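You operate a simulated robot arm through the tools that you are given. There is no shell and no other tool.

Carry out the task below with a simulated robot arm. There is one attempt and no reset: what you move stays moved.

TASK
Put things in order on the top of the fitting bench. At the end: the steel die blank with orange sleeve and knob is on the silver rusty plate; the steel die blank with white sleeve and knob stands on top of the silver foil carrier with the green lug; the yellow plug stands on top of the grey pot; the orange heat meter stands where the silver drying tin with pink band stood; the silver drying tin with pink band stands where the steel die blank with orange sleeve and knob stood; whatever was shut is shut again. Leave all else as you found it, and nothing knocked over.

Only the result counts: the job must be done as asked and must still hold three seconds after the hand-in. Knocking over, shifting, dropping, spilling or breaking anything else fails it.

THE ROBOT
A 7-joint arm with a two-finger parallel gripper, fixed in place. Base frame: the origin is on the floor under the middle of its stand, x ahead of it, y to its left, z up; the work surface is at about z = 0.767. Units: m, degrees, N and s.
With the tool pointing down near the work surface it reaches from about 0.1 to 0.66 m from the base axis. Its first joint turns from -66.0 to 66.0 degrees. Payload 1.57 kg.
The TCP is the grasp point between the finger pads, 0.03 m short of the fingertips. In the tool frame z runs along the fingers and y along their closing line. Largest opening 0.08 m; finger width 0.017, thickness 0.012; the body of the gripper, 0.04 by 0.082 m, starts 0.08 m behind the TCP.
Orientation is that of the tool frame in the base frame, as [roll, pitch, yaw] about the fixed x, y, z axes, in that order (R = Rz(yaw) Ry(pitch) Rx(roll)). With the fingers straight down and closing along the base's y, the tool's x points along the base's -x, its y along +y and its z along -z.

THE INTERFACE
- The arm moves only by the tool send_rows. Its arguments are lists of equal length, an entry for each row: "dp": the shift along the tool's x, y, z in m, a list of three; "rotation": the turn, a rotation vector about the tool's x, y, z in degrees, a list of three. In form: {"dp": [[x, y, z], ...], "rotation": [[wx, wy, wz], ...]}. A call has 1 to 20 rows; each row shifts and turns the commanded pose from where the row before left it, along the tool's axes as they then stand. "grip" is the finger opening in m, from 0 to 0.08, set as the call begins (left out, the last holds). Each row takes 0.2 s and may step no farther than 0.05 m and 8.6 degrees from the row before; otherwise, or with a gripper value out of range, the whole call is refused. Where a pose cannot be reached the arm comes as near as it can. A force on the tool above 40 N (or 10 N above the force at the start of the call, whichever is more), or a blocked arm, ends the call early, and 0.2 s more pass. The fingers move at their own pace (about 0.072 m/s each) and stop on an object; they squeeze with about 25 N. The grip force told is the motor's: it shows also when the fingers shut on nothing. Time passes only in rows, and 0.2 s behind the last, so rows that do not move let the fingers close. The reply holds the time, the measured pose of the TCP, the force on the tool along the base axes, the opening and the grip force, in the units named above and with some noise, with the torque about the TCP (base axes, N m) and any sound that the robot's microphone picked up, and new pictures: "views" is both (left out), scene, wrist or none.
- Cameras (640 x 400 px; columns grow to the right, rows downward): "scene" is fixed at [0.0587, 0.4404, 1.4108]; the picture's right is [-0.70, -0.71, 0.00], its down [-0.48, 0.48, -0.73] and it looks along [0.52, -0.51, -0.68] (base axes); focal length 340 px, centre (320, 200). "wrist" rides on the gripper at [0.072, -0.007, -0.122] in the tool frame; the picture's right is [0.09, 1.00, 0.00], its down [-0.84, 0.08, -0.54] and it looks along [-0.54, 0.05, 0.84] (tool axes); focal length 238 px, centre (320, 200). There is no depth. A picture from a camera that has moved, and an enlarged one, comes with that camera's place and axes in the base frame and with its lens.
- close_up(camera, box): a new picture of the part [left, top, right, bottom] of that camera's present view, enlarged. The clock stands still meanwhile.
- close_job(): hands the job in; it is judged then, once.

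Nothing tells you positions but the pictures and the camera data. Unless the task says otherwise, let go and move clear before handing in.

The tools are called after "Call:" as name(argument=value, ...) on one line, values as JSON. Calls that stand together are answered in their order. send_rows: Moves the arm, as the interface text tells. Its arguments: {"type":"object","properties":{"dp":{"type":"array"},"rotation":{"type":"array"},"grip":{"type":"number"},"views":{"type":"string","enum":["both","scene","wrist","none"]}},"required":["dp","rotation"]} The other tools are called the same way: close_up (camera, box) takes an enlarged picture of a part of a camera's view; close_job () hands the job in.

At the start:

```text
clock: 0.0
ee_pos: [0.355, -0.155, 1.0146]
tool_rot: [179.9, 0.0, 180.0]
contact_force: [0.0, 0.1, 0.6]
moment: [-0.01, 0.03, 0.02]
grip_width: 0.08
grip_force: 0.1
```

scene: 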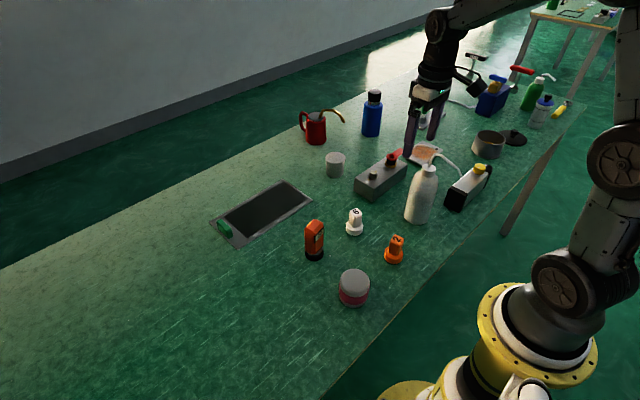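
wrist: 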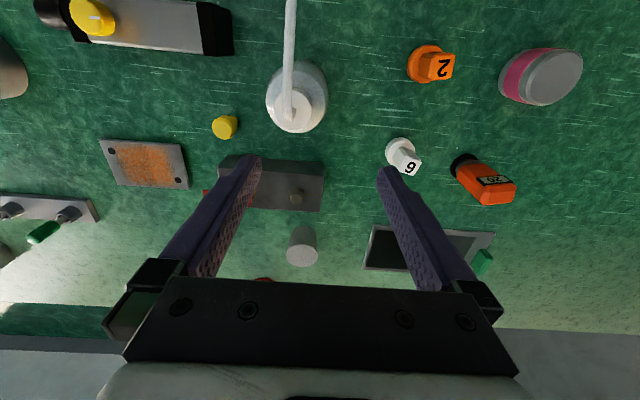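

I see a bench with the orange and white die blanks, the orange heat meter, the pink-banded tin, the foil carrier with a green lug, a rusty plate, a yellow plug and several other items. I'll take enlarged pictures before moving anything.

Call:
close_up(camera="scene", box=[200, 120, 440, 320])

Call:
close_up(camera="scene", box=[380, 50, 600, 220])

Call:
close_up(camera="wrist", box=[340, 20, 600, 290])

Call:
close_up(camera="wrist", box=[0, 0, 340, 290])

```text
2.00 times, centred on (320, 220) of scene
camera zoom: at [0.0587, 0.4404, 1.4108], right [-0.7, -0.71, 0.0], down [-0.48, 0.48, -0.73], along [0.52, -0.51, -0.68], focal length 681 px, centre (320, 160)
```

zoom: 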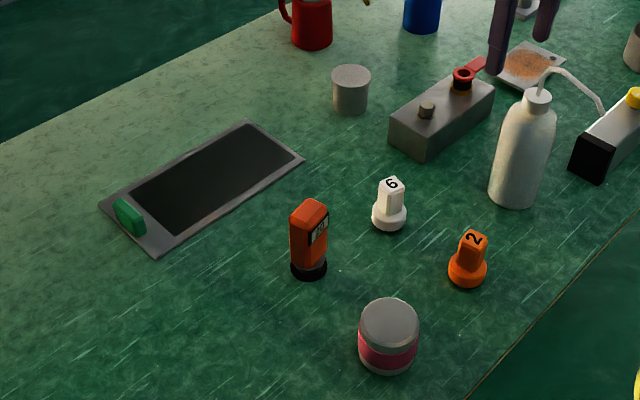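

```text
2.35 times, centred on (490, 135) of scene
camera zoom: at [0.0587, 0.4404, 1.4108], right [-0.7, -0.71, 0.0], down [-0.48, 0.48, -0.73], along [0.52, -0.51, -0.68], focal length 801 px, centre (-80, 353)
```

zoom: 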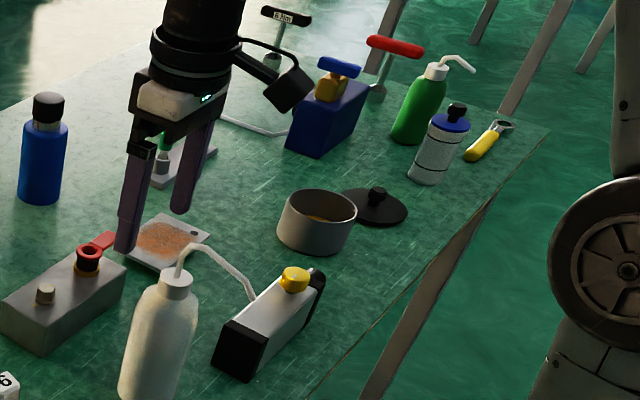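

```text
1.48 times, centred on (470, 155) of wrist
camera zoom: at [0.2837, -0.1628, 1.1367], right [-0.09, 1.0, 0.0], down [0.84, 0.08, 0.54], along [0.54, 0.05, -0.84], focal length 353 px, centre (98, 267)
```

zoom: 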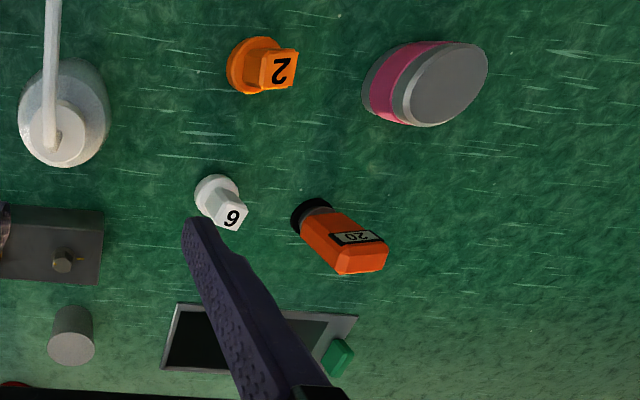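

```text
1.38 times, centred on (170, 145) of wrist
camera zoom: at [0.2837, -0.1628, 1.1367], right [-0.09, 1.0, 0.0], down [0.84, 0.08, 0.54], along [0.54, 0.05, -0.84], focal length 329 px, centre (527, 276)
```

zoom: 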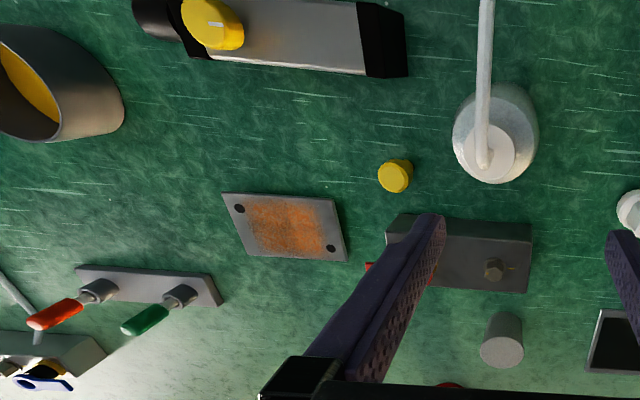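

The layout is mostly clear, so next I'm taking tighter enlargements of the small items: dies, tin, pot, carrier and plug. I need their shapes and which way each one faces.

Call:
close_up(camera="scene", box=[335, 200, 415, 310])

Call:
close_up(camera="scene", box=[290, 145, 420, 265])

Call:
close_up(camera="scene", box=[200, 170, 320, 250])

Call:
close_up(camera="wrist", box=[200, 100, 340, 280])

Call:
close_up(camera="wrist", box=[360, 130, 540, 280])

Call:
close_up(camera="wrist", box=[390, 30, 590, 120])

```text
3.64 times, centred on (375, 255) of scene
camera zoom: at [0.0587, 0.4404, 1.4108], right [-0.7, -0.71, 0.0], down [-0.48, 0.48, -0.73], along [0.52, -0.51, -0.68], focal length 1238 px, centre (120, 0)
```

zoom: 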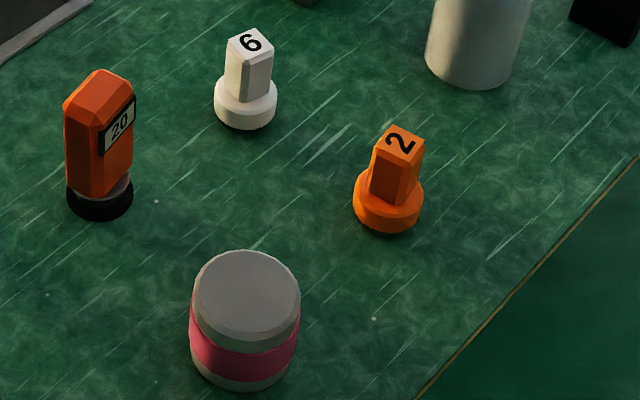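

```text
3.33 times, centred on (355, 205) of scene
camera zoom: at [0.0587, 0.4404, 1.4108], right [-0.7, -0.71, 0.0], down [-0.48, 0.48, -0.73], along [0.52, -0.51, -0.68], focal length 1135 px, centre (203, 183)
```

zoom: 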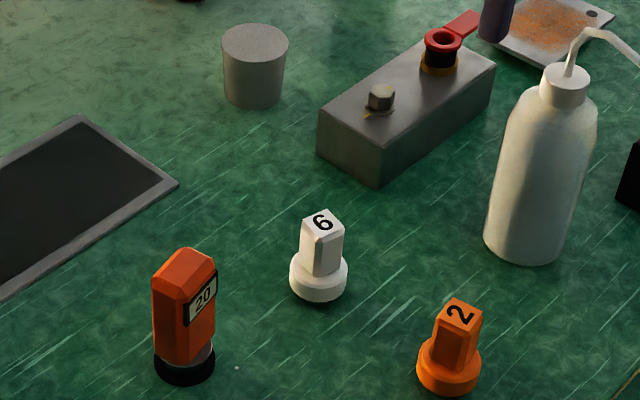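

```text
5.00 times, centred on (260, 210) of scene
camera zoom: at [0.0587, 0.4404, 1.4108], right [-0.7, -0.71, 0.0], down [-0.48, 0.48, -0.73], along [0.52, -0.51, -0.68], focal length 1702 px, centre (620, 150)
```

zoom: 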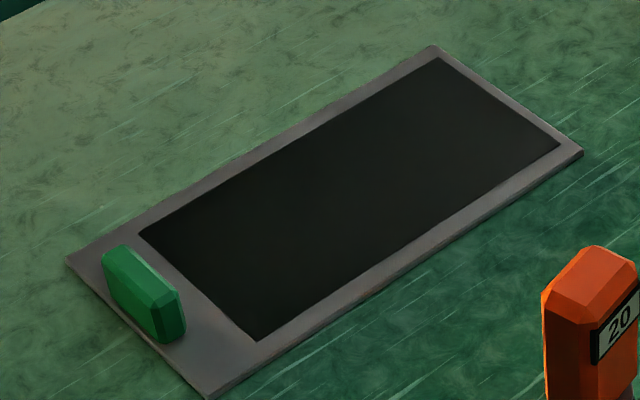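

```text
2.22 times, centred on (270, 190) of wrist
camera zoom: at [0.2837, -0.1628, 1.1367], right [-0.09, 1.0, 0.0], down [0.84, 0.08, 0.54], along [0.54, 0.05, -0.84], focal length 530 px, centre (431, 222)
```

zoom: 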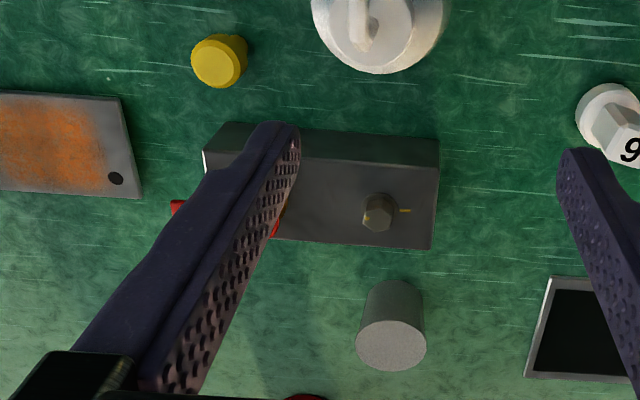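

```text
2.67 times, centred on (450, 205) of wrist
camera zoom: at [0.2837, -0.1628, 1.1367], right [-0.09, 1.0, 0.0], down [0.84, 0.08, 0.54], along [0.54, 0.05, -0.84], focal length 636 px, centre (-27, 187)
```

zoom: 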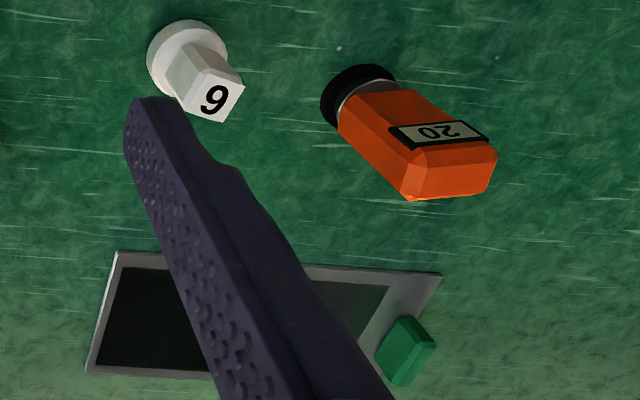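

```text
3.20 times, centred on (490, 75) of wrist
camera zoom: at [0.2837, -0.1628, 1.1367], right [-0.09, 1.0, 0.0], down [0.84, 0.08, 0.54], along [0.54, 0.05, -0.84], focal length 763 px, centre (-224, 600)
```

zoom: 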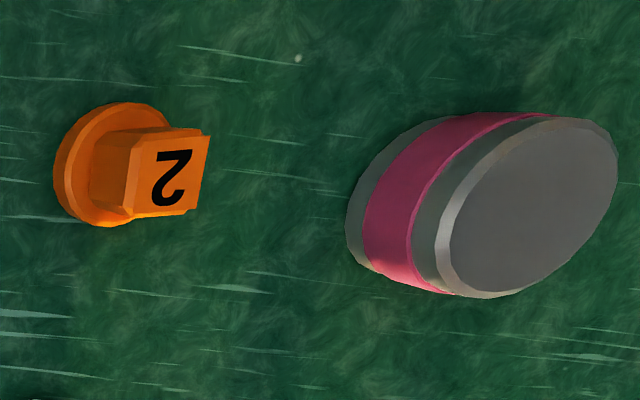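

The dies have a round skirt and a square knob, and the grey pot is the flat-topped cylinder. Now I'm zooming right in on each die, the plug and the open pan to get the knob yaw angles and confirm what each item is.

Call:
close_up(camera="scene", box=[378, 228, 410, 268])

Call:
close_up(camera="scene", box=[340, 202, 372, 242])

Call:
close_up(camera="scene", box=[290, 210, 338, 270])

Call:
close_up(camera="scene", box=[310, 140, 360, 190])

Call:
close_up(camera="scene", box=[460, 110, 540, 170])

Call:
close_up(camera="wrist", box=[195, 95, 265, 150])

```text
10.00 times, centred on (394, 248) of scene
camera zoom: at [0.0587, 0.4404, 1.4108], right [-0.7, -0.71, 0.0], down [-0.48, 0.48, -0.73], along [0.52, -0.51, -0.68], focal length 3405 px, centre (-420, -280)
```

zoom: 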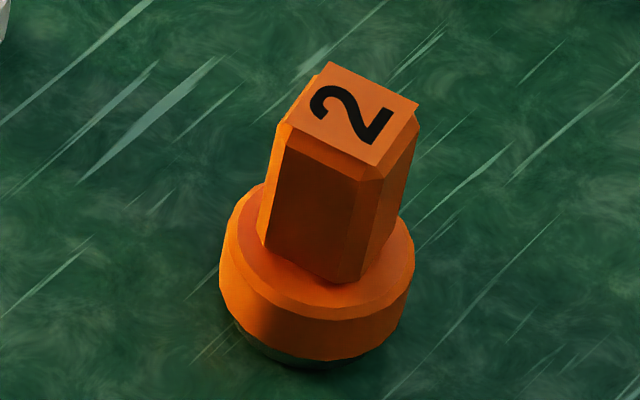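

```text
10.00 times, centred on (356, 222) of scene
camera zoom: at [0.0587, 0.4404, 1.4108], right [-0.7, -0.71, 0.0], down [-0.48, 0.48, -0.73], along [0.52, -0.51, -0.68], focal length 3405 px, centre (-40, -20)
```

zoom: 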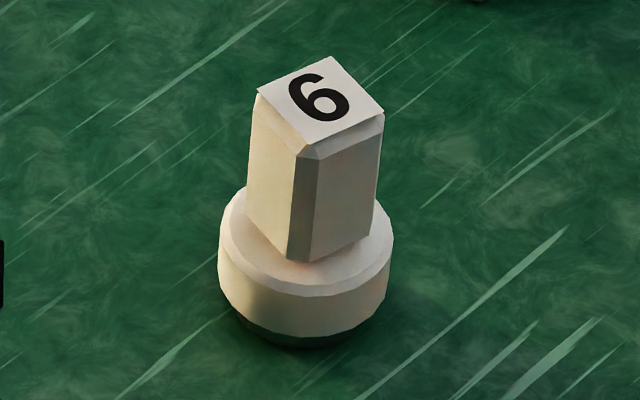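

```text
6.67 times, centred on (314, 240) of scene
camera zoom: at [0.0587, 0.4404, 1.4108], right [-0.7, -0.71, 0.0], down [-0.48, 0.48, -0.73], along [0.52, -0.51, -0.68], focal length 2270 px, centre (360, -67)
```

zoom: 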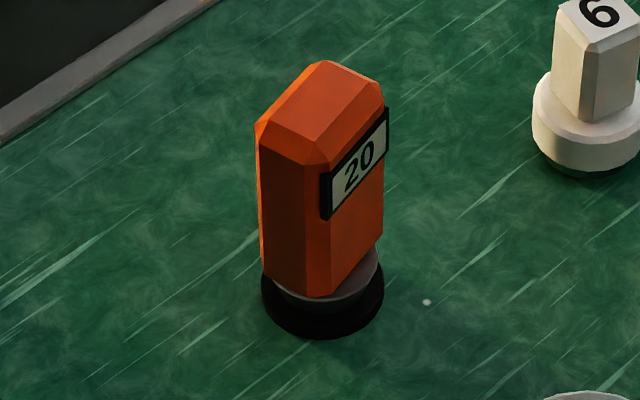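

```text
8.00 times, centred on (335, 165) of scene
camera zoom: at [0.0587, 0.4404, 1.4108], right [-0.7, -0.71, 0.0], down [-0.48, 0.48, -0.73], along [0.52, -0.51, -0.68], focal length 2724 px, centre (200, 480)
```

zoom: 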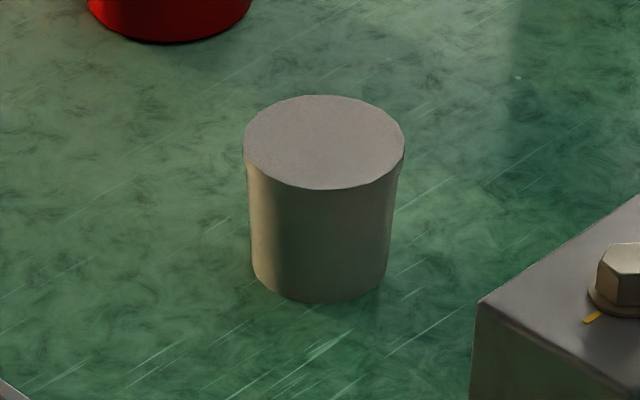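

```text
6.67 times, centred on (500, 140) of scene
camera zoom: at [0.0587, 0.4404, 1.4108], right [-0.7, -0.71, 0.0], down [-0.48, 0.48, -0.73], along [0.52, -0.51, -0.68], focal length 2270 px, centre (-880, 600)
```

zoom: 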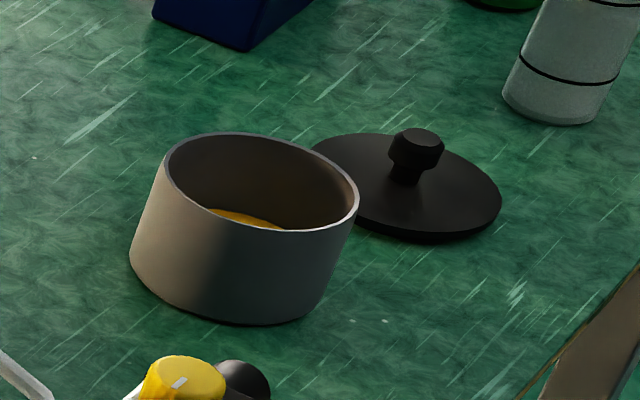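

```text
7.27 times, centred on (230, 122) of wrist
camera zoom: at [0.2837, -0.1628, 1.1367], right [-0.09, 1.0, 0.0], down [0.84, 0.08, 0.54], along [0.54, 0.05, -0.84], focal length 1734 px, centre (974, 764)
```

zoom: 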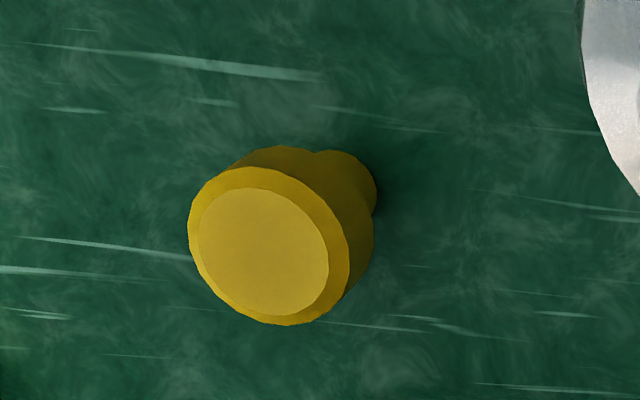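

The orange die is at about (0.289, -0.022) with its knob turned roughly 9° and its top at z≈0.83. The rusty plate is centred near (0.476, -0.436). I'm moving above the orange die first, turning to line up with the knob, and looking from the wrist camera.

Call:
send_rows(dp=[[0.022, 0.0443, 0], [0.022, 0.0443, 0], [0.022, 0.0443, 0], [0, 0, 0], [0, 0, 0], [0, 0, 0.04], [0, 0, 0.035], [0, 0, 0]], rotation=[[0, 0, 0], [0, 0, 0], [0, 0, 0], [0, 0, -4.4], [0, 0, -4.4], [0, 0, 0], [0, 0, 0], [0, 0, 0]], grip=0.06)

```text
clock: 1.8
ee_pos: [0.2894, -0.0217, 0.9381]
tool_rot: [179.9, -0.1, -171.2]
contact_force: [0.9, 0.3, 0.4]
moment: [-0.03, -0.01, -0.02]
grip_width: 0.0602
grip_force: 0.1
camera wrist: at [0.2194, -0.0402, 1.0608], right [-0.24, 0.97, 0.0], down [0.81, 0.2, 0.54], along [0.53, 0.13, -0.84], focal length 238 px, centre (320, 200)
```

scene: 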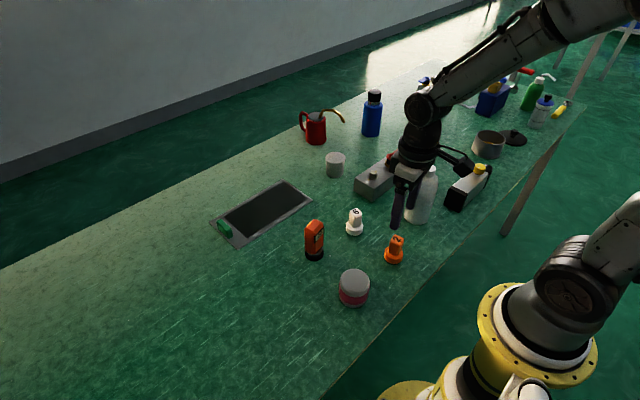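
wrist: 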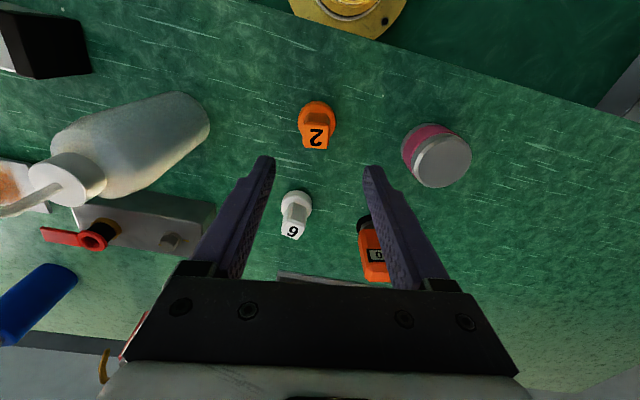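

The knob looks square to the fingers now. I'm zooming in to check the centring before going down.

Call:
close_up(camera="wrist", box=[280, 85, 360, 165])

Call:
close_up(camera="scene", box=[360, 150, 440, 280])

```text
5.00 times, centred on (320, 125) of wrist
camera zoom: at [0.2194, -0.0402, 1.0608], right [-0.24, 0.97, 0.0], down [0.81, 0.2, 0.54], along [0.53, 0.13, -0.84], focal length 1192 px, centre (320, 575)
```

zoom: 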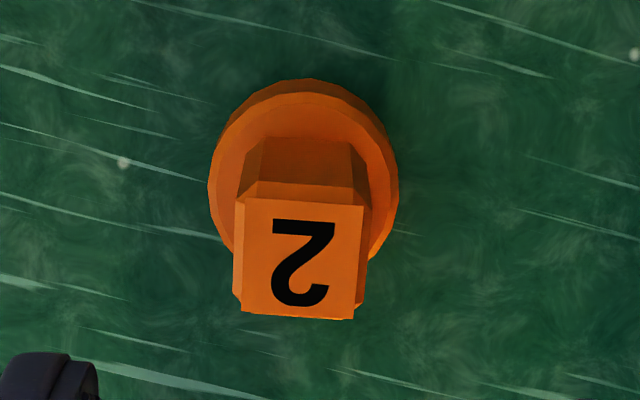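

```text
3.08 times, centred on (400, 215) of scene
camera zoom: at [0.0587, 0.4404, 1.4108], right [-0.7, -0.71, 0.0], down [-0.48, 0.48, -0.73], along [0.52, -0.51, -0.68], focal length 1048 px, centre (74, 154)
```

zoom: 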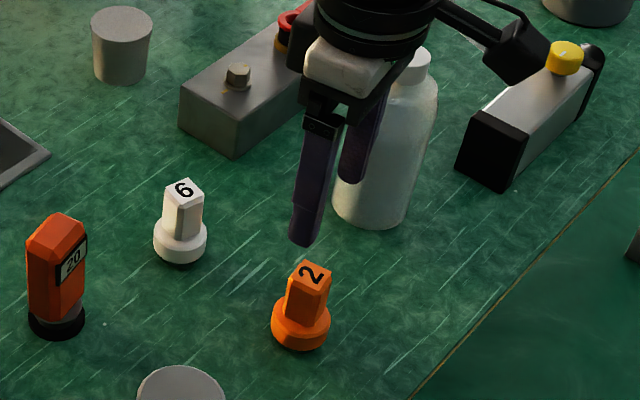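

The die sits about 4.5 mm to the tool's -y side. I'm correcting that and descending until the tips are just above the sleeve.

Call:
send_rows(dp=[[0.0, -0.0045, 0], [0, 0, 0.04], [0, 0, 0.04], [0, 0, 0.03], [0, 0, 0]], rotation=[[0, 0, 0], [0, 0, 0], [0, 0, 0], [0, 0, 0], [0, 0, 0]], grip=0.06)

```text
clock: 3.0
ee_pos: [0.2903, -0.0246, 0.829]
tool_rot: [180.0, 0.0, -171.2]
contact_force: [0.3, 0.1, 0.4]
moment: [-0.01, 0.01, 0.01]
grip_width: 0.0604
grip_force: 0.0
camera wrist: at [0.2205, -0.0444, 0.9515], right [-0.24, 0.97, 0.0], down [0.81, 0.2, 0.54], along [0.53, 0.13, -0.84], focal length 238 px, centre (320, 200)
```

scene: 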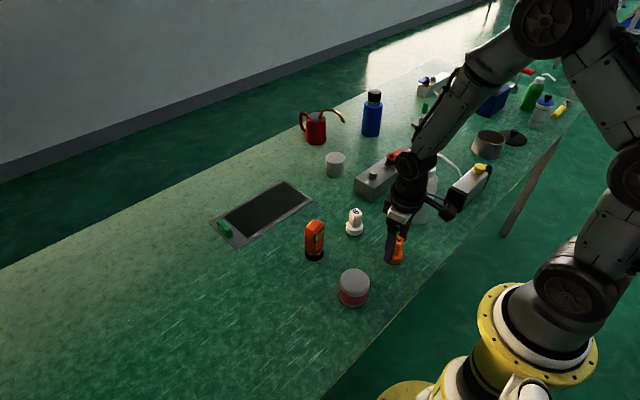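
wrist: 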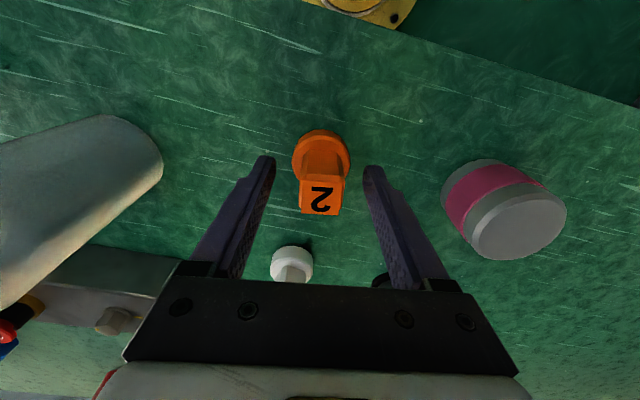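

The knob is centred between the pads. Closing the fingers on it now.

Call:
send_rows(dp=[[0, 0, 0], [0, 0, 0], [0, 0, 0], [0, 0, 0]], rotation=[[0, 0, 0], [0, 0, 0], [0, 0, 0], [0, 0, 0]], grip=0.0)

```text
clock: 4.0
ee_pos: [0.2893, -0.0257, 0.8288]
tool_rot: [180.0, 0.0, -171.2]
contact_force: [1.0, 2.2, -1.0]
moment: [0.05, 0.02, -0.04]
grip_width: 0.0257
grip_force: 25.0
camera wrist: at [0.2205, -0.0444, 0.9518], right [-0.24, 0.97, 0.0], down [0.82, 0.2, 0.54], along [0.53, 0.13, -0.84], focal length 238 px, centre (320, 200)
```

scene: 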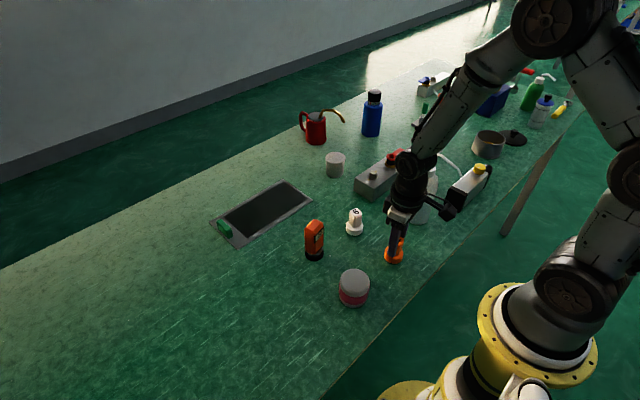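
wrist: 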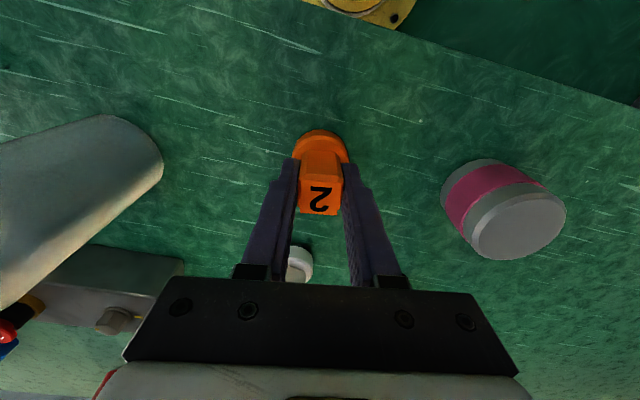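

The grip holds on the knob at 0.0257 m. I'm lifting the die straight up, clear of everything.

Call:
send_rows(dp=[[0, 0, -0.02], [0, 0, -0.04], [0, 0, -0.05], [0, 0, -0.05], [0, 0, -0.05], [0, 0, -0.02], [0, 0, 0]], rotation=[[0, 0, 0], [0, 0, 0], [0, 0, 0], [0, 0, 0], [0, 0, 0], [0, 0, 0], [0, 0, 0]], grip=0.0)

```text
clock: 5.6
ee_pos: [0.2896, -0.0295, 1.0599]
tool_rot: [-179.9, 0.0, -171.2]
contact_force: [0.3, 0.4, -2.8]
moment: [0.0, 0.0, 0.0]
grip_width: 0.0258
grip_force: 25.7
camera wrist: at [0.2201, -0.0478, 1.1819], right [-0.24, 0.97, 0.0], down [0.82, 0.2, 0.54], along [0.53, 0.13, -0.84], focal length 238 px, centre (320, 200)
```

scene: 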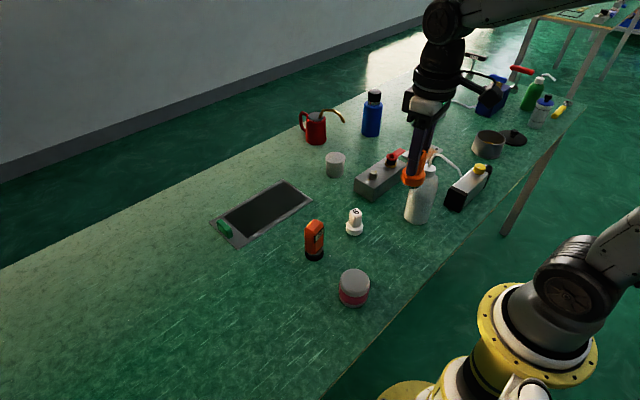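
wrist: 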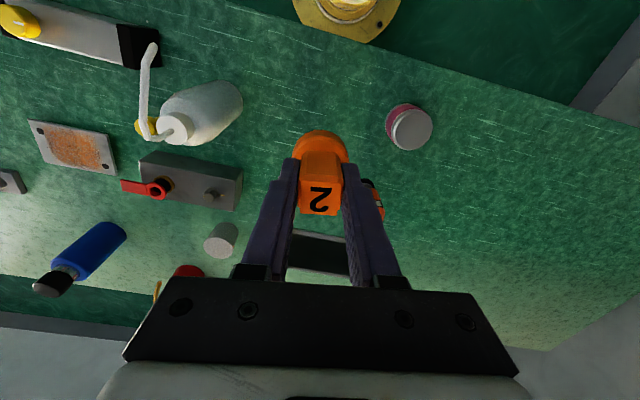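

The orange die is held and lifted, weighing about 0.3 kg. I'm carrying it at z≈1.06, above the bottle top, over to the rusty plate near (0.474, -0.433).

Call:
send_rows(dp=[[-0.01196, -0.04299, 0], [-0.01196, -0.04299, 0], [-0.01196, -0.04299, 0], [-0.01196, -0.04299, 0], [-0.01196, -0.04299, 0], [-0.01196, -0.04299, 0], [-0.01196, -0.04299, 0], [-0.01196, -0.04299, 0], [-0.01196, -0.04299, 0], [-0.01196, -0.04299, 0], [0, 0, 0], [0, 0, 0]], rotation=[[0, 0, 0], [0, 0, 0], [0, 0, 0], [0, 0, 0], [0, 0, 0], [0, 0, 0], [0, 0, 0], [0, 0, 0], [0, 0, 0], [0, 0, 0], [0, 0, 0], [0, 0, 0]], grip=0.0)

```text
clock: 8.2
ee_pos: [0.4592, -0.4013, 1.059]
tool_rot: [-179.9, 0.0, -171.2]
contact_force: [-1.0, 0.2, -1.9]
moment: [0.02, -0.01, 0.01]
grip_width: 0.0257
grip_force: 25.0
out of reach, approached as far as the arm can: row 10
camera wrist: at [0.39, -0.4208, 1.1809], right [-0.24, 0.97, 0.0], down [0.82, 0.2, 0.54], along [0.53, 0.13, -0.84], focal length 238 px, centre (320, 200)
```

scene: 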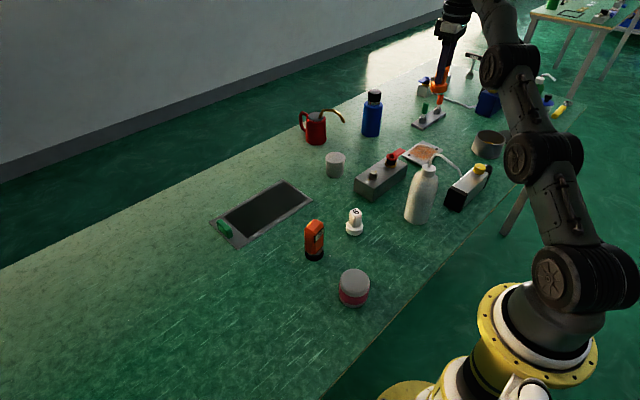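
wrist: 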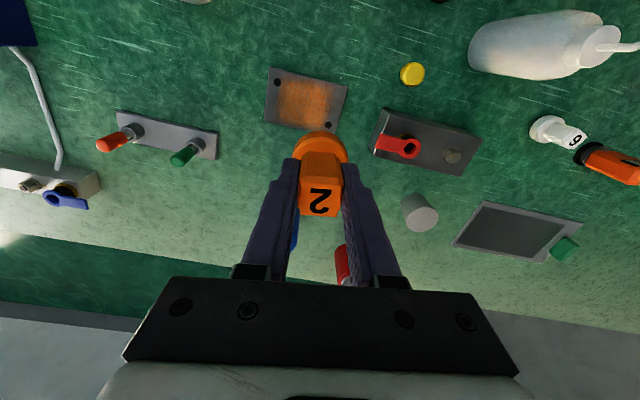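

The arm fell slightly short at this height, at radius 0.61, but it should reach once lower. I'm measuring the plate from here.

Call:
close_up(camera="wrist", box=[250, 50, 490, 200])

```text
2.67 times, centred on (370, 125) of wrist
camera zoom: at [0.39, -0.4208, 1.1809], right [-0.24, 0.97, 0.0], down [0.82, 0.2, 0.54], along [0.53, 0.13, -0.84], focal length 636 px, centre (187, 400)
```

zoom: 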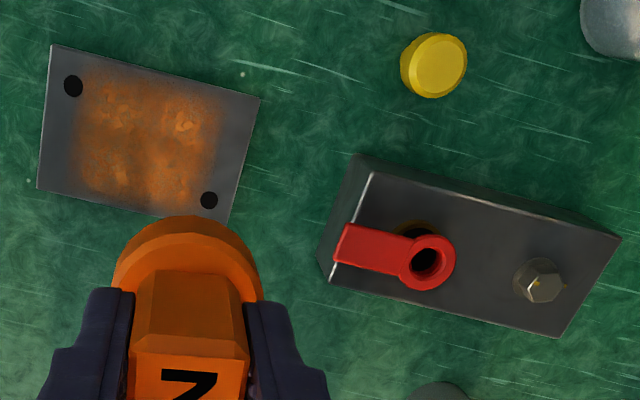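

Call:
close_up(camera="scene", box=[370, 120, 470, 190])

```text
5.71 times, centred on (420, 155) of scene
camera zoom: at [0.0588, 0.4403, 1.4108], right [-0.7, -0.71, 0.0], down [-0.48, 0.48, -0.73], along [0.52, -0.51, -0.68], focal length 1946 px, centre (-251, 457)
```

zoom: 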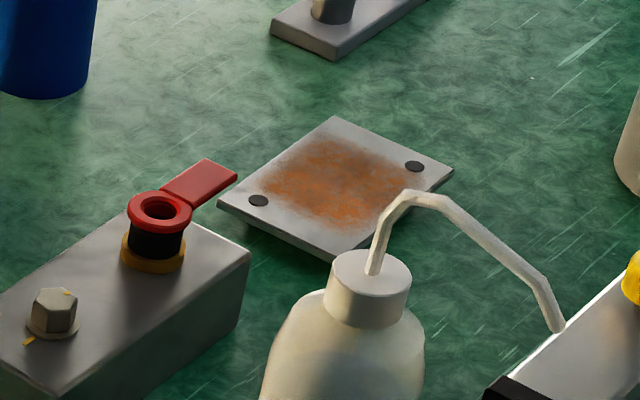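

Two views put the plate centre near (0.475, -0.436), while the current one says nearer (0.470, -0.424). I'm lowering to z≈0.94 over the plate so I can check from closer.

Call:
send_rows(dp=[[0, 0, 0.04], [0, 0, 0.04], [0, 0, 0.04], [0, 0, 0], [0, 0, 0]], rotation=[[0, 0, 0], [0, 0, 0], [0, 0, 0], [0, 0, 0], [0, 0, 0]], grip=0.0)

Call:
close_up(camera="wrist", box=[220, 40, 460, 220])

Call:
close_up(camera="scene", box=[370, 70, 490, 190])

```text
clock: 9.4
ee_pos: [0.4608, -0.3996, 0.9379]
tool_rot: [180.0, 0.0, -171.2]
contact_force: [-0.1, -0.8, -2.2]
moment: [-0.01, -0.01, -0.04]
grip_width: 0.026
grip_force: 25.1
camera wrist: at [0.3914, -0.4184, 1.0602], right [-0.24, 0.97, 0.0], down [0.82, 0.2, 0.54], along [0.53, 0.13, -0.84], focal length 238 px, centre (320, 200)
```

scene: 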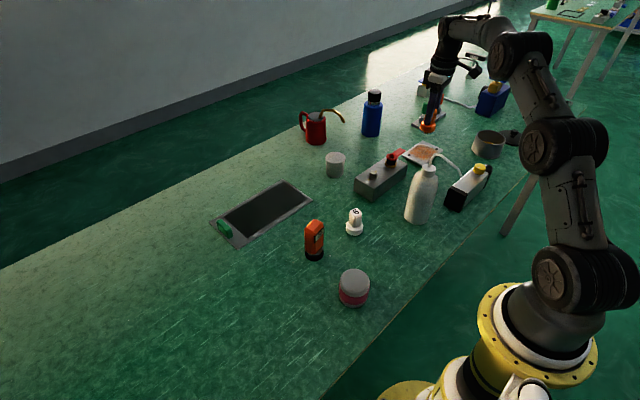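
wrist: 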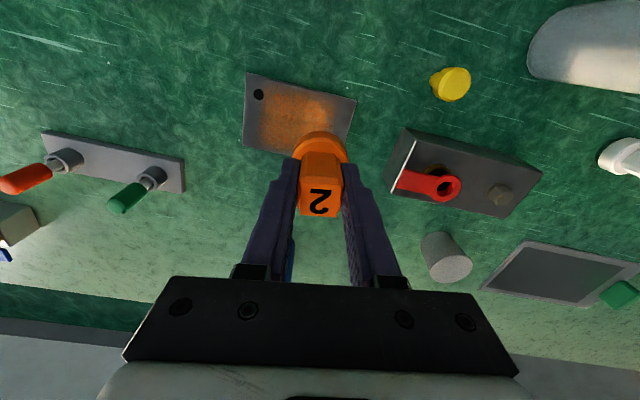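

```text
2.22 times, centred on (340, 130) of wrist
camera zoom: at [0.3914, -0.4184, 1.0602], right [-0.24, 0.97, 0.0], down [0.82, 0.2, 0.54], along [0.53, 0.13, -0.84], focal length 530 px, centre (276, 356)
```

zoom: 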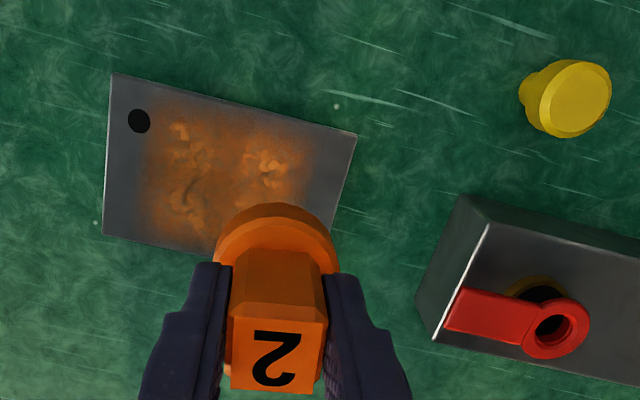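

```text
3.33 times, centred on (430, 130) of scene
camera zoom: at [0.0588, 0.4403, 1.4108], right [-0.7, -0.71, 0.0], down [-0.48, 0.48, -0.73], along [0.52, -0.51, -0.68], focal length 1135 px, centre (-47, 433)
```

zoom: 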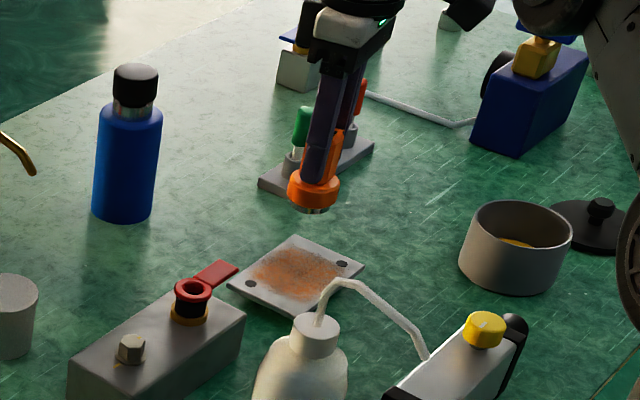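

Best estimate for the plate centre is about (0.473, -0.430). I'm lowering a bit, shifting over the centre, and checking again.

Call:
send_rows(dp=[[0, 0, 0.03], [0, 0, 0.02], [-0.0038, -0.01475, 0], [-0.0038, -0.01475, 0], [0, 0, 0], [0, 0, 0]], rotation=[[0, 0, 0], [0, 0, 0], [0, 0, 0], [0, 0, 0], [0, 0, 0], [0, 0, 0]], grip=0.0)

Call:
close_up(camera="wrist", box=[220, 40, 460, 220])

Call:
close_up(camera="scene", box=[370, 90, 470, 190])

```text
clock: 10.8
ee_pos: [0.472, -0.4293, 0.8891]
tool_rot: [179.9, 0.0, -171.2]
contact_force: [-0.2, 0.3, -2.2]
moment: [0.03, 0.02, -0.01]
grip_width: 0.0258
grip_force: 25.9
camera wrist: at [0.4029, -0.4478, 1.011], right [-0.24, 0.97, 0.0], down [0.82, 0.2, 0.54], along [0.53, 0.13, -0.84], focal length 238 px, centre (320, 200)
```

scene: 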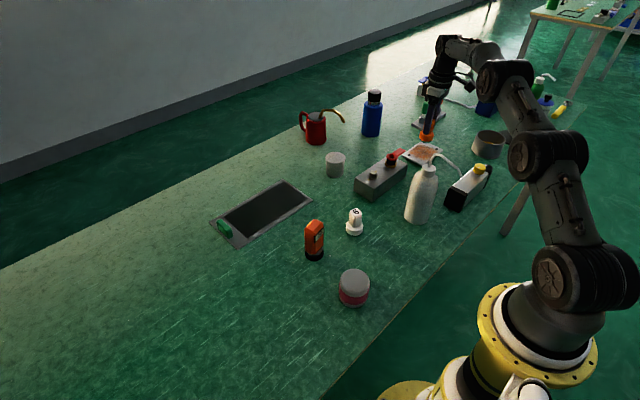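
wrist: 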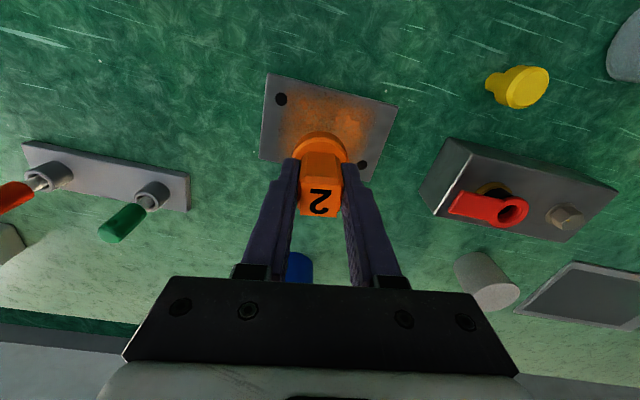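

```text
2.22 times, centred on (340, 130) of wrist
camera zoom: at [0.4029, -0.4478, 1.011], right [-0.24, 0.97, 0.0], down [0.82, 0.2, 0.54], along [0.53, 0.13, -0.84], focal length 530 px, centre (276, 356)
```

zoom: 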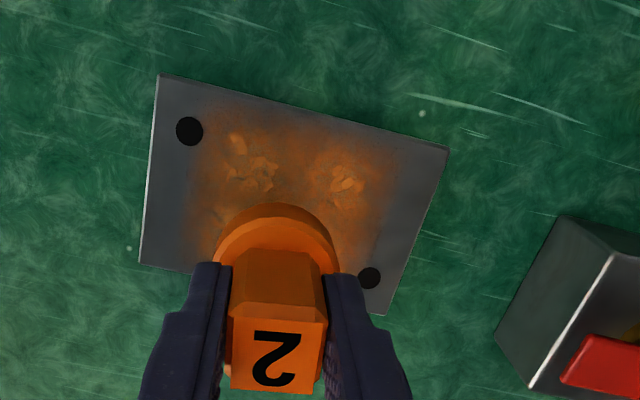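

```text
4.00 times, centred on (420, 140) of scene
camera zoom: at [0.0588, 0.4403, 1.4108], right [-0.7, -0.71, 0.0], down [-0.48, 0.48, -0.73], along [0.52, -0.51, -0.68], focal length 1362 px, centre (-80, 440)
```

zoom: 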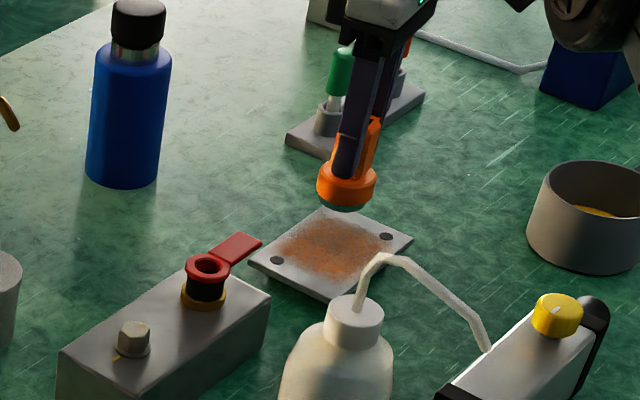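

The plate is centred under the die to within a few millimetres. I'm lowering to just above the plate.

Call:
send_rows(dp=[[-0.0015, 0.003, 0.02], [0, 0, 0.02], [0, 0, 0.009], [0, 0, 0]], rotation=[[0, 0, 0], [0, 0, 0], [0, 0, 0], [0, 0, 0]], grip=0.0)

Call:
close_up(camera="scene", box=[390, 110, 460, 180])

```text
clock: 11.8
ee_pos: [0.4738, -0.4272, 0.8475]
tool_rot: [-179.6, 0.5, -171.2]
contact_force: [-0.9, 2.5, 23.7]
moment: [0.59, 0.09, 0.03]
grip_width: 0.026
grip_force: 25.2
camera wrist: at [0.4044, -0.4447, 0.9681], right [-0.24, 0.97, -0.01], down [0.81, 0.21, 0.55], along [0.53, 0.13, -0.84], focal length 238 px, centre (320, 200)
```

scene: 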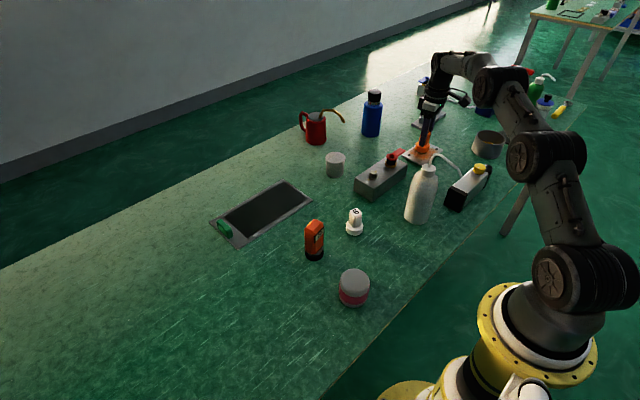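
wrist: 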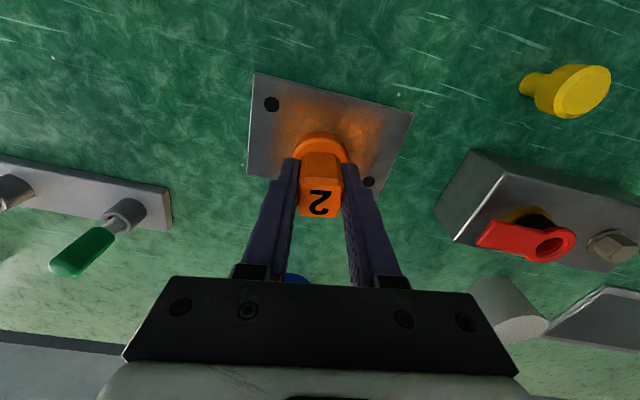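

```text
5.71 times, centred on (425, 145) of scene
camera zoom: at [0.0583, 0.4407, 1.4107], right [-0.7, -0.71, 0.0], down [-0.48, 0.48, -0.73], along [0.52, -0.51, -0.68], focal length 1946 px, centre (-280, 514)
```

zoom: 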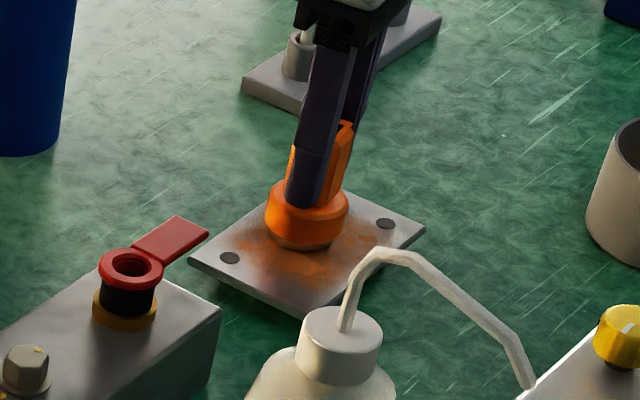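

Contact came slightly earlier than expected, at about 24 N, so the plate top is near z 0.785. I'm easing up a little to relieve the pressure before releasing.

Call:
send_rows(dp=[[0, 0, -0.003], [0, 0, -0.003], [0, 0, 0]], rotation=[[0, 0, 0], [0, 0, 0], [0, 0, 0]], grip=0.0, views="none")

```text
clock: 12.6
ee_pos: [0.472, -0.4262, 0.8459]
tool_rot: [179.9, 0.0, -171.2]
contact_force: [5.1, -2.0, 10.4]
moment: [-0.03, -0.45, -0.03]
grip_width: 0.026
grip_force: 24.7
```

Call:
send_rows(dp=[[0, 0, -0.0015], [0, 0, 0]], rotation=[[0, 0, 0], [0, 0, 0]], grip=0.0)

Call:
close_up(camera="scene", box=[390, 110, 460, 180])

Call:
close_up(camera="wrist", box=[220, 40, 460, 220])

```text
clock: 13.2
ee_pos: [0.472, -0.4271, 0.8461]
tool_rot: [179.8, -0.2, -171.2]
contact_force: [1.3, -1.5, 2.3]
moment: [-0.09, -0.17, -0.02]
grip_width: 0.0258
grip_force: 24.9
camera wrist: at [0.4026, -0.4448, 0.9684], right [-0.24, 0.97, 0.0], down [0.82, 0.2, 0.54], along [0.52, 0.13, -0.84], focal length 238 px, centre (320, 200)
```

scene: 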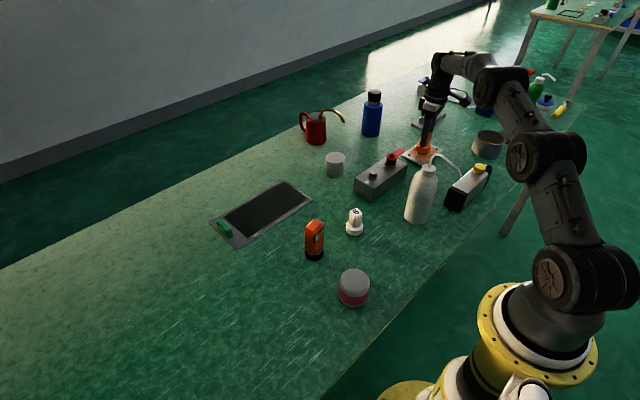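
wrist: 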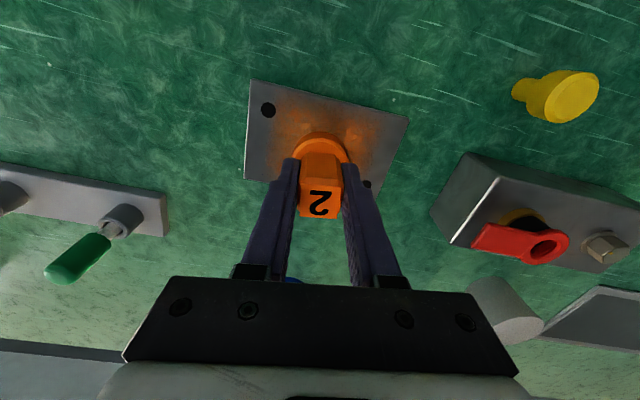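

```text
5.71 times, centred on (425, 145) of scene
camera zoom: at [0.0587, 0.4404, 1.4108], right [-0.7, -0.71, 0.0], down [-0.48, 0.48, -0.73], along [0.52, -0.51, -0.68], focal length 1946 px, centre (-280, 514)
```

zoom: 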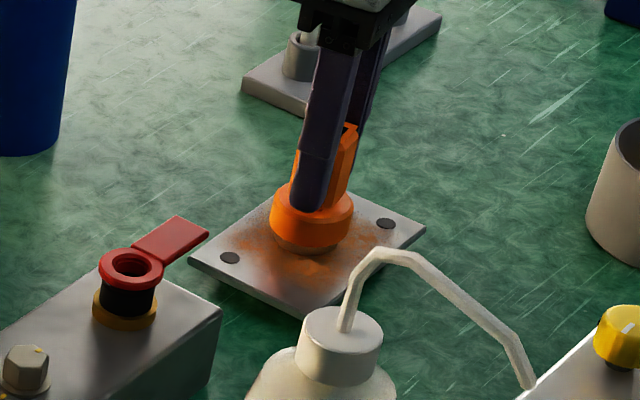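

```text
2.22 times, centred on (340, 130) of wrist
camera zoom: at [0.4026, -0.4448, 0.9684], right [-0.24, 0.97, 0.0], down [0.82, 0.2, 0.54], along [0.52, 0.13, -0.84], focal length 530 px, centre (276, 356)
```

zoom: 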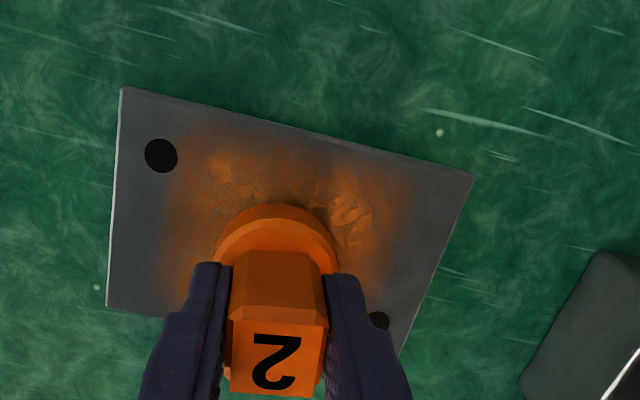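

The load is nearly relieved and the die sits near the plate's centre. I'm releasing by opening just a little.

Call:
send_rows(dp=[[0, 0, 0], [0, 0, 0]], rotation=[[0, 0, 0], [0, 0, 0]], grip=0.05)

Call:
close_up(camera="scene", box=[390, 110, 460, 180])

Call:
close_up(camera="wrist", box=[220, 40, 460, 220])

```text
clock: 13.8
ee_pos: [0.4711, -0.4271, 0.8477]
tool_rot: [179.9, 0.1, -171.2]
contact_force: [0.8, -0.4, -0.4]
moment: [0.01, -0.03, -0.02]
grip_width: 0.0499
grip_force: 0.0
camera wrist: at [0.403, -0.4449, 0.9696], right [-0.24, 0.97, 0.0], down [0.82, 0.2, 0.54], along [0.52, 0.13, -0.84], focal length 238 px, centre (320, 200)
```

scene: 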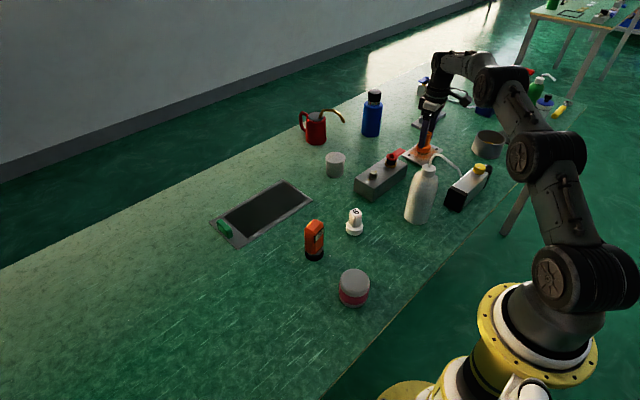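
wrist: 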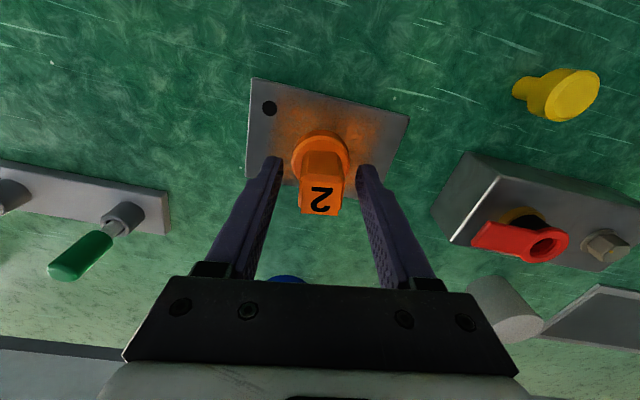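

```text
5.71 times, centred on (425, 145) of scene
camera zoom: at [0.0587, 0.4404, 1.4108], right [-0.7, -0.71, 0.0], down [-0.48, 0.48, -0.73], along [0.52, -0.51, -0.68], focal length 1946 px, centre (-280, 514)
```

zoom: 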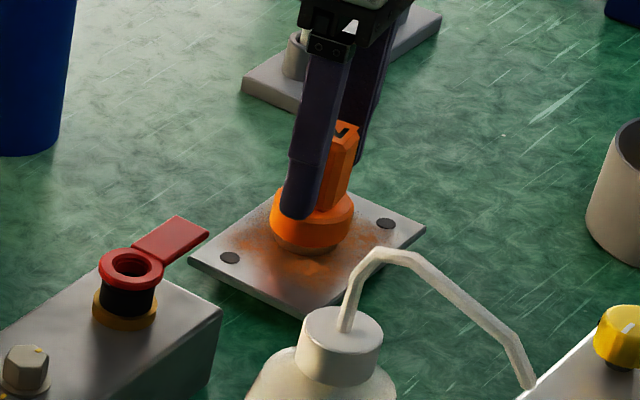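

```text
2.22 times, centred on (340, 130) of wrist
camera zoom: at [0.403, -0.4449, 0.9696], right [-0.24, 0.97, 0.0], down [0.82, 0.2, 0.54], along [0.52, 0.13, -0.84], focal length 530 px, centre (276, 356)
```

zoom: 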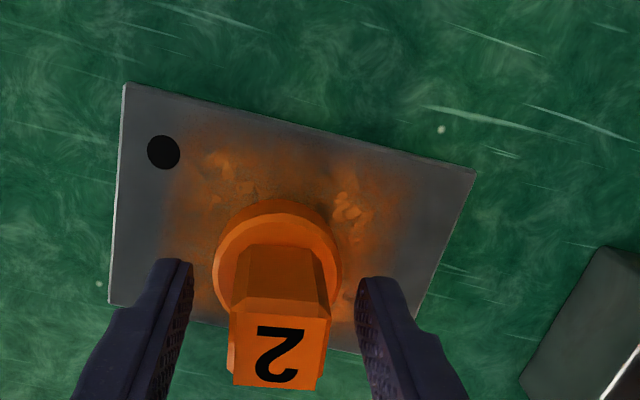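

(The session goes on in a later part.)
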